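You operate a simulated robot arm through the tools that you are given. There is no shell and no other tool. Be economical: measure what you need, move in short steps, check, and stop when the job is done.

Carry out the task below with a simulated robot arm. There is one attempt and no reset: what you move stays moved.

TASK
Take the grey hand brush and leave it in the white lot fifty-seven carton.
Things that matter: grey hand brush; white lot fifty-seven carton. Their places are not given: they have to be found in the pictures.

It is judged by the outcome, as a careful person would: the job done as asked, and still so three seconds after it is handed in. It fails if anything else is knocked over, pushed out of place, dropped, spilled or broken.

THE ROBOT
A 7-joint arm with a two-finger parallel gripper, fixed in place. Base frame: the origin is at the foot of the arm, x ahead of it, y to its left, z up; the work surface is at about z = 0. Lengths are in cm, angles in rad, forces in N, time in s.
With the tool pointing down near the work surface it reaches from about 22 to 58 cm from the base axis. Its first joint turns from -1.152 to 1.152 rad. Payload 2.5 kg.
Tool frame: the origin (TCP) lies between the finger pads and is the grasp point; the fingertips stand 2.3 cm ahead of it; z points along the fingers, y is the line along which they close. The gripper opens to 9.4 cm. The fingers are 3.8 cm wide and 1 cm thick; the gripper's body (5.4 by 9.6 cm) begins 3.9 cm behind the TCP.
Orientation is that of the tool frame in the base frame, as [roll, pitch, yaw] about the fixed x, y, z axes, in that order (R = Rz(yaw) Ry(pitch) Rx(roll)). With the fingers straight down and closing along the base's y, the tool's x points along the base's -x, its y along +y and its z along -z.

THE INTERFACE
- The arm moves only by the tool step_arm. Its argument "rows" is a list of rows, each an object of numbers (a shift or turn left out is 0, a gripper value left out holds the last): "dx", "dy", "dz": the shift along the base's x, y, z in cm; "twist": the turn about the base's z in degrees; "gripper": the closure in counts, from 0 (fully open) to 255 (shut). In form: [{"dx": .., "dy": .., "dz": .., "twist": .., "gripper": ..}, ...]. A call has 1 to 12 rows; each row shifts and turns the commanded pose from where the row before left it. A row lasts 0.2 s, in which the tool goes at most 5 cm and 0.15 rad; a call with a longer step from one row to the next is refused whole, and so is a gripper value outside its range. A pose out of reach is approached as far as the arm can. The call stops where the force on the tool passes 40 N (or 10 N more than at its start, if that is more) or the arm is blocked; 0.2 s more then pass. The fingers move at their own pace (about 10.8 cm/s each) and stop on an object; they squeeze with about 25 N. The grip force told is the motor's: it shows also when the fingers shut on nothing. Time passes only in rows, and 0.2 s behind the last, so rows that do not move let the fingers close. It gives the time, the measured TCP pose, the force on the tool (base axes), the opening and the grip force at its end, in the units of the frame above (readings bear some noise).
- Cameras (640 x 400 px; columns grow to the right, rows downward): "scene" is fixed at [10.18, -40.91, 52.38]; the picture's right is [0.92, -0.40, 0.00], its down [-0.30, -0.69, -0.66] and it looks along [0.26, 0.60, -0.76] (base axes); focal length 288 px, centre (320, 200). "wrist" rides on the gripper at [-3.9, 0, -4.4] in the tool frame; the picture's right is [0.00, -1.00, 0.00], its down [0.97, 0.00, -0.24] and it looks along [0.24, 0.00, 0.97] (tool axes); focal length 218 px, centre (320, 200).
- capture(camera): a new picture of that camera. No time passes.
- measure_at(camera, pixels): for up to 12 pixels [column, row] of the newest picture of that camera ("zoom" is the newest enlarged one), the place [x, y, z] in the base frame of the surface seen there, good to about 0.2 cm. No time passes.
- zoom(camera, box): a new picture of the part [left, top, right, bottom] of that camera's present view, enlarged. No time passes.
- finish_job(): hands the job in; it is judged then, once.

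Work in short steps. Measure before you move; look again where a grasp or a placing could have gone wrong, and mend it. You have 60 turns and 22 pictures in all, the two below and enlarged ones among them. Open the gripper and draw the arm clear of the work before you hand the job in, unless the task says otherwise; then end with one line.

The tools are called after ">>>" as name(argument=value, ...) on one line, values as JSON. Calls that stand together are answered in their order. step_arm: Moves the arm, as the interface text tells. Its arguments: {"type":"object","properties":{"rows":{"type":"array","items":{"type":"object","properties":{"dx":{"type":"number"},"dy":{"type":"number"},"dz":{"type":"number"},"twist":{"type":"number"},"gripper":{"type":"number"}}}}},"required":["rows"]} The other tools are called the same way: capture (camera) takes a picture; measure_at (camera, pixels) gives the place of the surface under pixels of a picture; zoom (camera, box) takes an enlarged picture of a part of a camera's view; finish_job () hands the job in.

At the start:

```text
clock: 0.0
position: [36.49, -5.52, 25.02]
tcp_rot: [3.141, 0.0, 3.14]
force: [-0.2, -0.5, -0.4]
width: 9.38
grasp_force: 0.1
```

scene: 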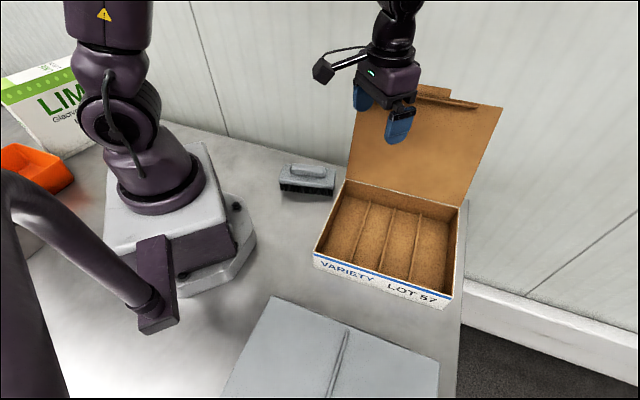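
wrist: 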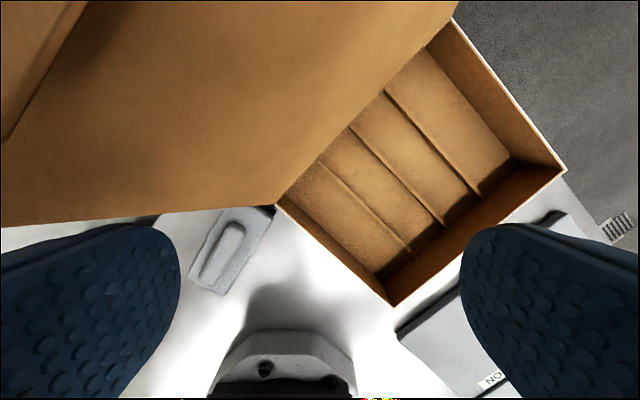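

The brush is near scene (307,180) and the open carton near (390,240). I'll enlarge the view and measure both.

>>> zoom(camera="scene", box=[260, 140, 360, 210])

>>> measure_at(camera="scene", pixels=[[283, 178], [331, 182], [307, 171], [306, 166], [345, 180], [467, 207], [453, 298], [315, 254], [385, 240], [350, 235], [430, 250], [502, 106]])

>>> measure_at(camera="wrist", pixels=[[227, 208], [272, 216], [222, 294], [189, 281], [238, 226], [205, 280], [222, 252], [278, 203], [392, 304], [565, 170], [455, 18]])

```text
5.71 times, centred on (310, 175) of scene
```

zoom: 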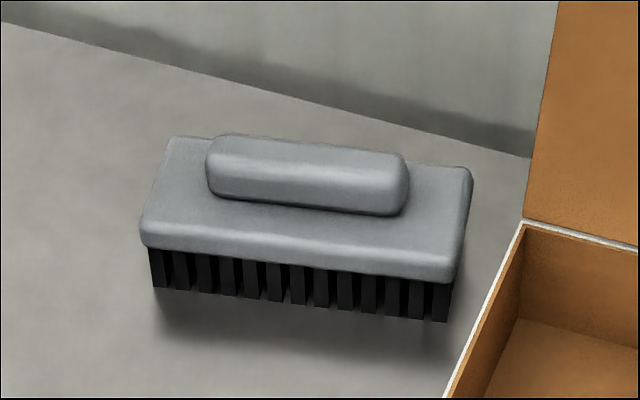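

```text
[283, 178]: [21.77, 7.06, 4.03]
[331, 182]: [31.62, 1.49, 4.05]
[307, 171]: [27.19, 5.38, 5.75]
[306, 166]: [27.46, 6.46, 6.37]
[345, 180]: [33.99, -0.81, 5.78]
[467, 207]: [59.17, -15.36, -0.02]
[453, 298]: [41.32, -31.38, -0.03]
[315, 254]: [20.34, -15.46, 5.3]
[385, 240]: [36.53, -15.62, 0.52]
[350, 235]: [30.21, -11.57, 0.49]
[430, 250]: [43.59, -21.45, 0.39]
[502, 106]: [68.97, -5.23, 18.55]
```

```text
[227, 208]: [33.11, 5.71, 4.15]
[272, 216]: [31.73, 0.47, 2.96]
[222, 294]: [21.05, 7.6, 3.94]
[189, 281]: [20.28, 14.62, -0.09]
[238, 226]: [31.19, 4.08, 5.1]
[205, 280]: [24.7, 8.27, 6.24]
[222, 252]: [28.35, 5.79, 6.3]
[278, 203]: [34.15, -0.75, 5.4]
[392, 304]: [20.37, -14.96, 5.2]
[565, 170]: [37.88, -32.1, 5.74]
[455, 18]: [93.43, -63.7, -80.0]
```

The brush's long axis runs at roughly -28°, and the carton's dividers at about +46°. I'll measure the brush edges, the dividers and the lid more closely before grasping.

>>> measure_at(camera="zoom", pixels=[[176, 142], [462, 173], [148, 238], [446, 272], [225, 140], [400, 160], [212, 190], [395, 208], [155, 288], [446, 322], [300, 150], [300, 195]])

>>> zoom(camera="scene", box=[300, 170, 480, 310])

>>> measure_at(camera="scene", pixels=[[362, 96], [350, 150], [348, 172], [495, 112], [466, 190], [457, 208], [364, 115], [400, 150]])

```text
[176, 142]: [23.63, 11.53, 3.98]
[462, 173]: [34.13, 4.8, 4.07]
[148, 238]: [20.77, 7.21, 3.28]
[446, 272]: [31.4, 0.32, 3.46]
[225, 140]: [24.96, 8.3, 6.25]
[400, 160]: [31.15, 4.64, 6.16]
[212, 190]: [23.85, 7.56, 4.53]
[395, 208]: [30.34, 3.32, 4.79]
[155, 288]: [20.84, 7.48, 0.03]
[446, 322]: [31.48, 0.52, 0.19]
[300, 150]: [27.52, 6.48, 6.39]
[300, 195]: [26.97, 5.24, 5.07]
```

```text
2.86 times, centred on (390, 240) of scene
```

zoom: 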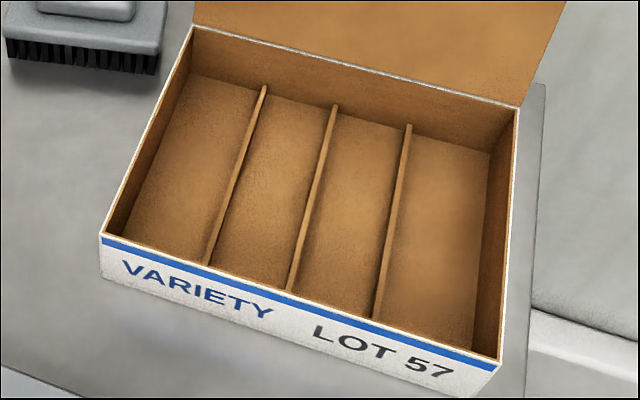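

```text
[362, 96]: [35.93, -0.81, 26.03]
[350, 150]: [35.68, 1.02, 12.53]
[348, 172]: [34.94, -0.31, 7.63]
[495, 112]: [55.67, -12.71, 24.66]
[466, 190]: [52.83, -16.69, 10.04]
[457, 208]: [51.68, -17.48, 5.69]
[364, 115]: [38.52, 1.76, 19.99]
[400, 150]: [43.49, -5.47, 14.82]
```

Brush: centre about (27.5, 6.0), axis about -33°, roughly 12.5 by 5.2, back top at z≈4, knob top at 6.3. Next, the dividers and compartment floor.

>>> measure_at(camera="zoom", pixels=[[264, 88], [208, 262], [334, 107], [291, 288], [408, 127], [376, 316], [312, 190], [392, 215], [350, 215], [270, 180], [515, 108], [500, 360]])

```text
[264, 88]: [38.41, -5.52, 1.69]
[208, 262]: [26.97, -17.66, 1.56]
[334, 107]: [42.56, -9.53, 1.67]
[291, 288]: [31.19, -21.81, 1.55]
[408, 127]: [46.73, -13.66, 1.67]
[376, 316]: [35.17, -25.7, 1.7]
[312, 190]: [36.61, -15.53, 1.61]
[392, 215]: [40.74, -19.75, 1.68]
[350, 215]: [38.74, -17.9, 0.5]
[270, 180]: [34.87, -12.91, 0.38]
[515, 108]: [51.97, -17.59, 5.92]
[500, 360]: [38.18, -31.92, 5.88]
```

Dividers are only 1.7 high, with compartments about 5.5 wide along 46.5°, so the brush fits one if gripped by its body with the tips at z≈2. I'll check the wall clearance behind the brush, and start going round the lid.

>>> measure_at(camera="scene", pixels=[[307, 150], [307, 156], [330, 165], [290, 140], [307, 100], [325, 140]])

>>> step_arm(rows=[{"dx": -3, "dy": -0.5}, {"dx": -3}, {"dx": -3}, {"dy": 3, "twist": -5}, {"dy": 3, "twist": -7}, {"dy": 3, "twist": -7}, {"dy": 3, "twist": -7}, {"twist": -7}, {}])

```text
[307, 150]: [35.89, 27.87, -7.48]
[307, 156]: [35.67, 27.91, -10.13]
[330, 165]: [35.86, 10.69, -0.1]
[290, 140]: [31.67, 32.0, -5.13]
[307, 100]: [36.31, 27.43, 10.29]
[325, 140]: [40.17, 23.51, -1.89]
```

```text
clock: 2.0
position: [27.65, 5.95, 24.84]
tcp_rot: [-3.141, 0.001, 2.565]
force: [0.3, 0.7, -1.1]
width: 9.41
grasp_force: 0.1
```

The arm is above the brush and the wall is far off. A wrist picture will check alignment.

>>> step_arm(rows=[{"dz": -4}, {"dz": -4}, {"dz": -3}, {}])

>>> capture(camera="wrist")

```text
clock: 3.0
position: [27.61, 5.89, 14.0]
tcp_rot: [3.141, 0.001, 2.565]
force: [0.7, -0.5, -0.6]
width: 9.39
grasp_force: 0.1
```

```text
17 pictures are left
```

wrist: 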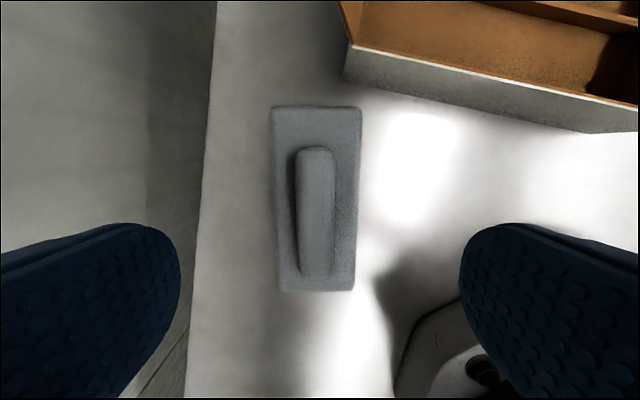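

The brush is centred (col ~316) and aligned with the tool, so I'll descend to TCP z≈4.3 and close.

>>> step_arm(rows=[{"dz": -3}, {"dz": -3}, {"dz": -2}, {"dz": -1.7}, {}, {"gripper": 255}, {}, {}, {}])

```text
clock: 5.0
position: [27.65, 6.07, 4.41]
tcp_rot: [3.141, -0.001, 2.564]
force: [0.3, -0.6, -0.2]
width: 5.96
grasp_force: 24.6
```

Gripped at 5.96 wide. I'll lift straight up and check.

>>> step_arm(rows=[{"dz": 2}, {"dz": 4}, {"dz": 4}, {"dz": 4}, {}])

>>> capture(camera="wrist")

>>> zoom(camera="scene", box=[240, 50, 400, 150])

```text
clock: 6.2
position: [27.38, 5.83, 18.46]
tcp_rot: [-3.142, -0.001, 2.566]
force: [-0.7, -0.1, -0.2]
width: 0.0
grasp_force: 25.0
```

```text
16 pictures are left
```

wrist: 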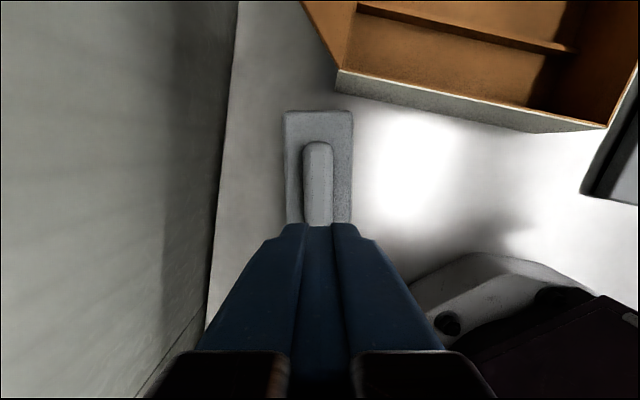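

```text
4.00 times, centred on (320, 100) of scene
```

zoom: 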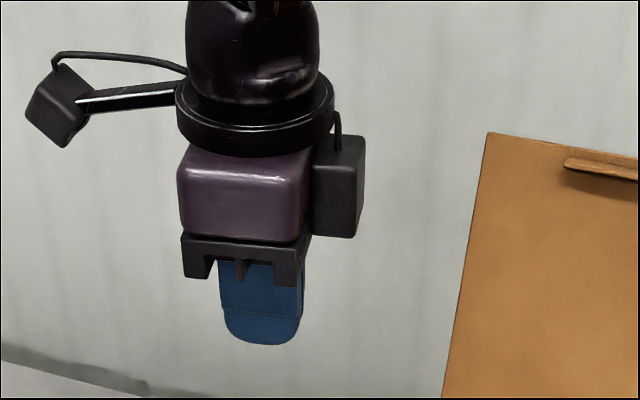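

The gripper shut to 0 and the brush is still on the table: it slipped out. I'll open, and look at the brush's position and side profile.

>>> step_arm(rows=[{"gripper": 0}, {}, {}])

>>> zoom(camera="scene", box=[270, 150, 350, 200])

>>> measure_at(camera="zoom", pixels=[[123, 148], [535, 193], [85, 265], [520, 320], [210, 135], [440, 170], [300, 150], [300, 180], [300, 210], [300, 240], [300, 290], [300, 320]])

```text
clock: 7.0
position: [27.38, 5.85, 18.27]
tcp_rot: [-3.141, 0.001, 2.565]
force: [0.1, 0.3, -0.1]
width: 9.39
grasp_force: 0.0
```

```text
8.00 times, centred on (310, 175) of scene
```

zoom: 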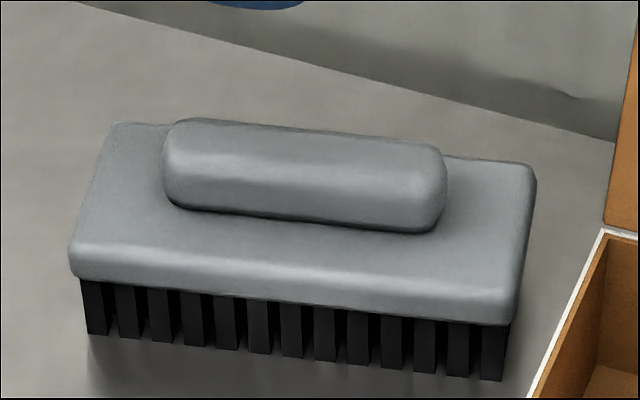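

```text
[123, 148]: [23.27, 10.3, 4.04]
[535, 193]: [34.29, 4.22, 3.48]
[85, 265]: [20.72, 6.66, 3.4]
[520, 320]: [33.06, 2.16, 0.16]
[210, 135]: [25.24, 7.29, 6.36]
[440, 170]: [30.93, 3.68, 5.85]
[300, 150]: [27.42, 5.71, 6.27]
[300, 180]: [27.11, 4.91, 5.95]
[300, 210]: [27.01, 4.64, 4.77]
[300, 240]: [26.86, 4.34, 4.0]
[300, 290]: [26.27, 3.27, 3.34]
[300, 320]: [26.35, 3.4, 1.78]
```

The brush moved only slightly. I'll recentre using a wrist view.

>>> capture(camera="wrist")

>>> measure_at(camera="wrist", pixels=[[288, 114], [350, 114], [286, 180], [350, 180], [289, 246], [344, 246], [304, 180], [331, 180], [318, 150], [318, 230], [318, 115], [318, 247]])

```text
13 pictures are left
```

wrist: 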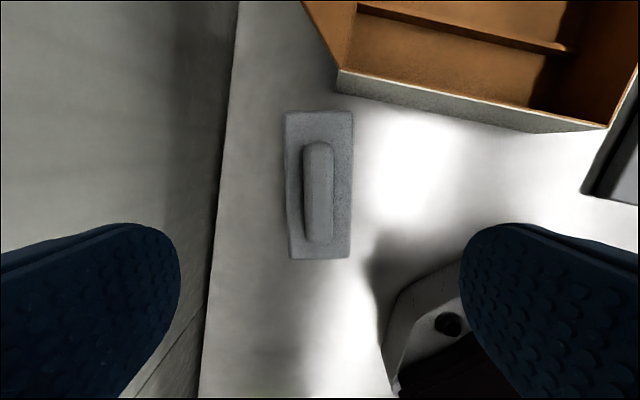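

```text
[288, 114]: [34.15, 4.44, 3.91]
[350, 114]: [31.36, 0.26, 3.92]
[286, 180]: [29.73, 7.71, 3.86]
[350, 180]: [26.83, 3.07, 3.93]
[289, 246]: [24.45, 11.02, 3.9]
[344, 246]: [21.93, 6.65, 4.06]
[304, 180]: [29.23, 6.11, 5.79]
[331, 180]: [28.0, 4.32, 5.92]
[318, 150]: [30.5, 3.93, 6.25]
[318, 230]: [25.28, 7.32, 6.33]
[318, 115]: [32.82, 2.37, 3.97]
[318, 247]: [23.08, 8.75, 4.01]
```

The brush centre is (27.5, 5.85), still under the tool. I'll grip the slab lower so the pads cover its sides, then lift slowly by a small amount.

>>> step_arm(rows=[{"dx": 0.1, "dz": -4}, {"dz": -4}, {"dz": -3}, {"dz": -2}, {"dz": -1.1}, {"dz": -1}, {}, {"gripper": 255}, {}, {}, {}, {}])

>>> step_arm(rows=[{"dz": 0.3}, {"dz": 0.4}, {"dz": 0.5}, {"dz": 0.6}, {"dz": 0.6}, {"dz": 0.6}, {}])

>>> zoom(camera="scene", box=[260, 120, 360, 200])

```text
clock: 9.6
position: [27.64, 5.9, 3.3]
tcp_rot: [-3.141, 0.0, 2.566]
force: [0.4, -0.7, -0.4]
width: 5.94
grasp_force: 24.9
```

```text
clock: 11.2
position: [27.49, 5.94, 6.24]
tcp_rot: [3.142, 0.0, 2.564]
force: [0.2, -0.5, -0.2]
width: 5.97
grasp_force: 24.6
```

```text
5.00 times, centred on (310, 160) of scene
```

zoom: 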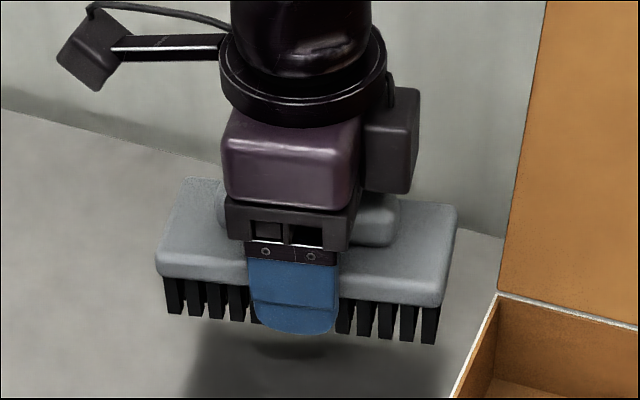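

The brush is held level and clear of the table. I'll lift gently, then draw it away from the lid before turning.

>>> step_arm(rows=[{"dz": 0.5}, {"dz": 0.8}, {"dz": 1}, {"dz": 1}, {"dz": 1}, {"dz": 1}, {"dz": 1}, {"dz": 0.8}, {"dz": 0.5}, {}])

>>> step_arm(rows=[{"dx": -0.1, "dy": -0.5}, {"dx": -0.2, "dy": -0.9}, {"dx": -0.3, "dy": -1.1}, {"dx": -0.3, "dy": -1.2}, {"dx": -0.3, "dy": -1.2}, {"dx": -0.3, "dy": -1.2}, {"dx": -0.3, "dy": -1.2}, {"dx": -0.1, "dy": -0.9}, {"dx": -0.1, "dy": -0.5}, {}])

>>> capture(camera="scene")

```text
clock: 13.4
position: [27.57, 5.98, 13.92]
tcp_rot: [3.141, 0.001, 2.566]
force: [0.5, -0.2, -1.5]
width: 5.97
grasp_force: 25.2
```

```text
clock: 15.6
position: [25.56, -2.82, 13.9]
tcp_rot: [-3.14, 0.0, 2.565]
force: [-0.5, 0.7, -1.4]
width: 5.94
grasp_force: 25.0
```

```text
11 pictures are left
```

scene: 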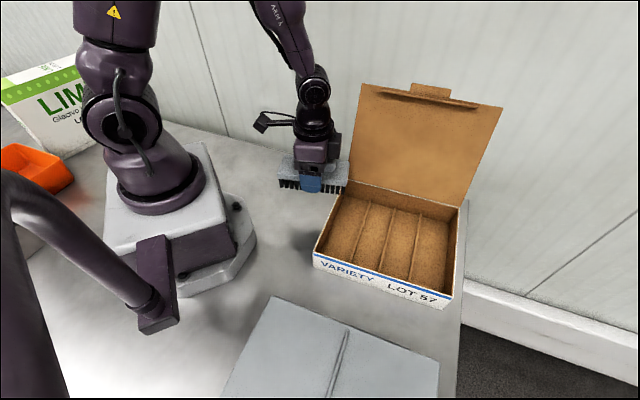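

Held and clear of the lid. Now turning in small steps while moving over the second compartment.

>>> step_arm(rows=[{"dx": 0.3, "dy": -0.3, "twist": 3}, {"dx": 0.55, "dy": -0.6, "twist": 5}, {"dx": 0.55, "dy": -0.65, "twist": 5}, {"dx": 0.55, "dy": -0.65, "twist": 5}, {"dx": 0.55, "dy": -0.65, "twist": 5}, {"dx": 0.55, "dy": -0.65, "twist": 5}, {"dx": 0.55, "dy": -0.65, "twist": 5}, {"dx": 0.55, "dy": -0.65, "twist": 5}, {"dx": 0.35, "dy": -0.3, "twist": 3}, {}])

>>> step_arm(rows=[{"dx": 0.3, "dy": -0.4, "twist": 3}, {"dx": 0.6, "dy": -0.7, "twist": 5}, {"dx": 0.6, "dy": -0.7, "twist": 5}, {"dx": 0.6, "dy": -0.7, "twist": 5}, {"dx": 0.6, "dy": -0.7, "twist": 5}, {"dx": 0.6, "dy": -0.7, "twist": 5}, {"dx": 0.6, "dy": -0.7, "twist": 5}, {"dx": 0.5, "dy": -0.7, "twist": 4}, {"dx": 0.3, "dy": -0.4, "twist": 1.5}, {}, {}])

>>> zoom(camera="scene", box=[290, 110, 490, 310])

>>> capture(camera="wrist")

```text
clock: 17.8
position: [30.13, -7.93, 13.92]
tcp_rot: [3.142, 0.0, -3.002]
force: [0.8, -0.6, -0.8]
width: 5.97
grasp_force: 24.8
```

```text
clock: 20.2
position: [34.93, -13.53, 13.83]
tcp_rot: [-3.141, 0.001, -2.329]
force: [0.0, 0.3, -2.8]
width: 5.98
grasp_force: 25.0
```

```text
2.00 times, centred on (390, 210) of scene
```

zoom: 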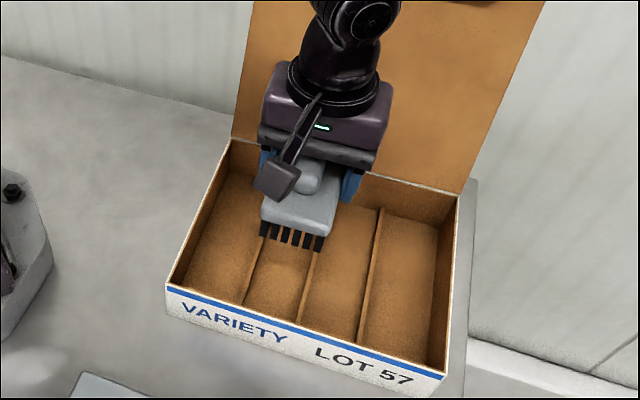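

```text
9 pictures are left
```

wrist: 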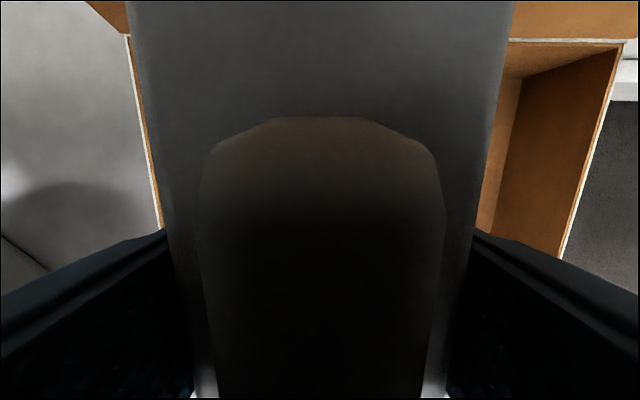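

Yaw corresponds to axis 46.6°, matching the dividers. I'll measure the bristle block's near end against the compartment.

>>> measure_at(camera="zoom", pixels=[[264, 232], [320, 246], [263, 210], [328, 232], [293, 238]])

```text
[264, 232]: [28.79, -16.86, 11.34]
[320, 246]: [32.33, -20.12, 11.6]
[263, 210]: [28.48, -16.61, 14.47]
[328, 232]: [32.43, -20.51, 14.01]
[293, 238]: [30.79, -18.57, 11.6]
```

The bristle block is about 5 wide and sits ~0.2 too far to one side. I'll shift slightly, then lower to just above the floor with the tips staying above the dividers.

>>> step_arm(rows=[{"dx": -0.35, "dy": -0.22}, {"dx": -0.4, "dy": -0.28}, {"dz": -0.6}, {"dz": -1}, {"dz": -1.1}, {"dz": -1.1}, {"dz": -1.1}, {"dz": -1}, {"dz": -0.7}, {"dz": -0.4}, {}])

>>> zoom(camera="scene", box=[290, 130, 470, 310])

```text
clock: 22.6
position: [34.07, -14.12, 6.85]
tcp_rot: [-3.141, -0.001, -2.331]
force: [-0.9, -0.1, -1.0]
width: 6.0
grasp_force: 25.2
```

```text
2.22 times, centred on (380, 220) of scene
```

zoom: 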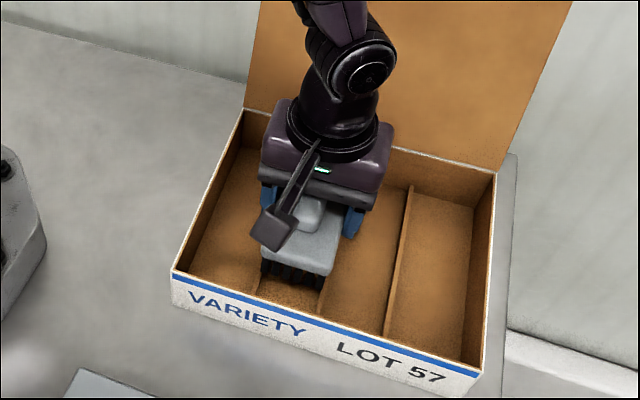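

Before going lower I'll check the bristle end and the black cube's height over the wall.

>>> measure_at(camera="zoom", pixels=[[264, 272], [321, 285], [262, 252], [328, 270], [272, 245], [265, 225], [258, 296], [319, 310]])

```text
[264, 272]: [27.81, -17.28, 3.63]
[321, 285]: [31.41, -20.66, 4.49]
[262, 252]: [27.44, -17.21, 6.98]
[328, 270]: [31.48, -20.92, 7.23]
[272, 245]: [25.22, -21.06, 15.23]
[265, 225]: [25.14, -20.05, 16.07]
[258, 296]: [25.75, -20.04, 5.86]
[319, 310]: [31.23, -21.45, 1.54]
```

Bristles span t≈32.05–37.0 within the 31.85–37.4 slot, and the cube is well above the wall. Lowering the rest of the way and releasing.

>>> step_arm(rows=[{"dx": 0.07, "dy": -0.07, "dz": -0.6}, {"dz": -0.6}, {"dz": -0.6}, {"dz": -0.5}, {"dz": -0.3}, {}, {}])

>>> zoom(camera="scene", box=[310, 170, 430, 290])

```text
clock: 24.2
position: [34.26, -14.08, 4.39]
tcp_rot: [-3.139, 0.001, -2.33]
force: [-4.3, 3.1, 36.3]
width: 5.94
grasp_force: 25.3
```

```text
3.33 times, centred on (370, 230) of scene
```

zoom: 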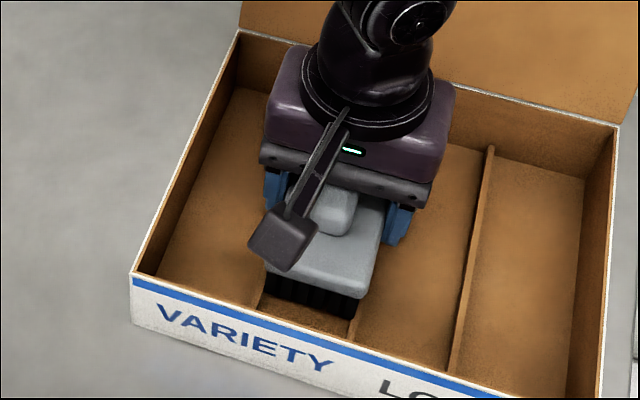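

Force of 36 N upward: something is touching. I'll measure the bristle end against the dividers and ease up a little.

>>> measure_at(camera="zoom", pixels=[[266, 290], [353, 312], [272, 275], [355, 300], [260, 296], [353, 330], [262, 300], [348, 340], [310, 310], [300, 325], [268, 260], [362, 285]])

>>> step_arm(rows=[{"dz": 0.4}, {}])

```text
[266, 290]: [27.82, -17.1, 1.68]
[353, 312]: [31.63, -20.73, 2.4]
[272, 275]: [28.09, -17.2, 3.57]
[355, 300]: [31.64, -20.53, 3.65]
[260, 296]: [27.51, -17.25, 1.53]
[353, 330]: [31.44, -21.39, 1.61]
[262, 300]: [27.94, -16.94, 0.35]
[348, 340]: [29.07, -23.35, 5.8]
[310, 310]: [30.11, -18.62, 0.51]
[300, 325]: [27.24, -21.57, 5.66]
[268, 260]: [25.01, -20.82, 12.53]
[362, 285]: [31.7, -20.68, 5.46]
```

```text
clock: 24.8
position: [34.13, -14.01, 4.57]
tcp_rot: [3.139, 0.0, -2.33]
force: [-0.7, 0.2, -0.6]
width: 5.95
grasp_force: 25.3
```

The near end is centred, but the far end is probably grazing divider 1, about 1.5° off. I'll lift slightly, twist -1.5°, shift, and lower again.

>>> step_arm(rows=[{"dz": 0.6}, {"dx": 0.1, "dy": -0.1, "twist": -1.5}, {}, {"dz": -0.3}, {"dz": -0.3}, {"dz": -0.2}, {"dz": -0.2}, {}])

>>> zoom(camera="scene", box=[310, 170, 430, 290])

```text
clock: 26.8
position: [34.4, -14.21, 4.48]
tcp_rot: [-3.139, 0.0, -2.358]
force: [-2.3, 1.8, 9.6]
width: 5.96
grasp_force: 25.2
stopped in row 8: the force on the tool passed its limit (the readings are from after the stop); the commanded pose is now the measured one
```

```text
3.33 times, centred on (370, 230) of scene
```

zoom: 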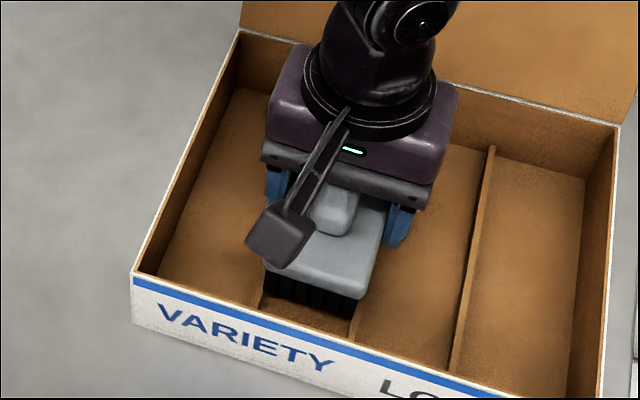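

Contact comes at the same height, with the bristles under 1 cm from the floor, so it's most likely the fingertips on the divider tops. I'll lift 0.2 to unload, open gently, and rise.

>>> step_arm(rows=[{"dz": 0.25}, {}, {"gripper": 60}, {"gripper": 30}, {"gripper": 0}, {}, {}])

>>> step_arm(rows=[{"dz": 0.5}, {"dz": 1}, {"dz": 2}, {"dz": 3}, {"dz": 3}, {"dz": 3}, {"dz": 3}, {"dz": 2}, {}])

>>> capture(camera="scene")

>>> zoom(camera="scene", box=[300, 150, 480, 310])

```text
clock: 28.4
position: [34.23, -14.12, 4.61]
tcp_rot: [-3.139, 0.0, -2.355]
force: [-0.9, 0.2, 0.6]
width: 9.4
grasp_force: 0.0
```

```text
clock: 30.4
position: [34.41, -14.08, 22.25]
tcp_rot: [-3.141, -0.001, -2.355]
force: [0.1, 0.4, 0.9]
width: 9.39
grasp_force: 0.0
```

```text
5 pictures are left
```

scene: 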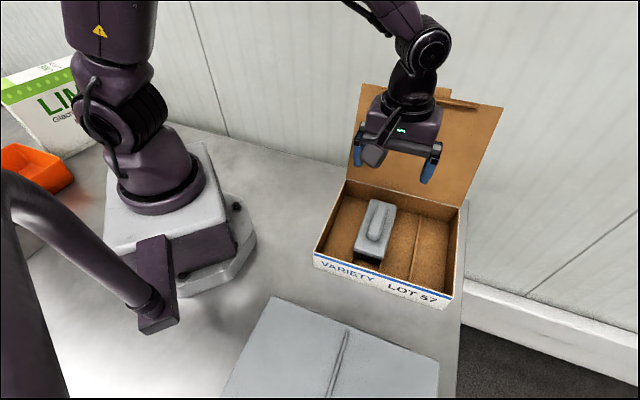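

```text
2.50 times, centred on (390, 230) of scene
```

zoom: 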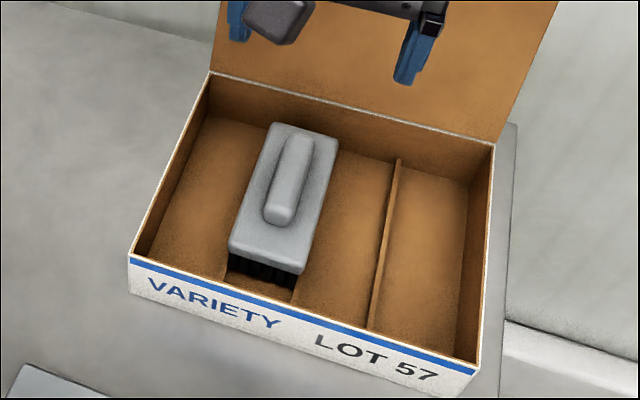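

The brush lies in the second compartment and the carton hasn't moved. I'll check that it sits level.

>>> measure_at(camera="zoom", pixels=[[272, 132], [330, 145], [238, 240], [296, 260], [293, 150], [280, 205], [130, 258], [494, 146], [212, 75], [476, 366]])

>>> step_arm(rows=[{"dx": -0.5, "dy": -0.5, "dz": 2}, {"dz": 2}, {}])

```text
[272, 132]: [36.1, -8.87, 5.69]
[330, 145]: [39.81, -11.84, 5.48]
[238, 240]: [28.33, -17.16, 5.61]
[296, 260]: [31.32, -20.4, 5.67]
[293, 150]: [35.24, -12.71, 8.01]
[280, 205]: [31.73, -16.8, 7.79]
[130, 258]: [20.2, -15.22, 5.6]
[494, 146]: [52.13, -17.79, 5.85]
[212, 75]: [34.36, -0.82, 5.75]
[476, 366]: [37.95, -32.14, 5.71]
```

```text
clock: 31.2
position: [33.85, -14.62, 26.25]
tcp_rot: [-3.141, 0.0, -2.356]
force: [-0.8, 0.3, 0.7]
width: 9.41
grasp_force: 0.0
```

The brush rests level across the divider tops (back at z≈5.6), inside the walls. The carton corners are unchanged and the gripper is open and clear, so I'm handing in.

>>> finish_job()

```text
The job is handed in.
```

The grey hand brush is in the white lot fifty-seven carton, resting level on top of two dividers because its bristles didn't drop between them; nothing else was moved.
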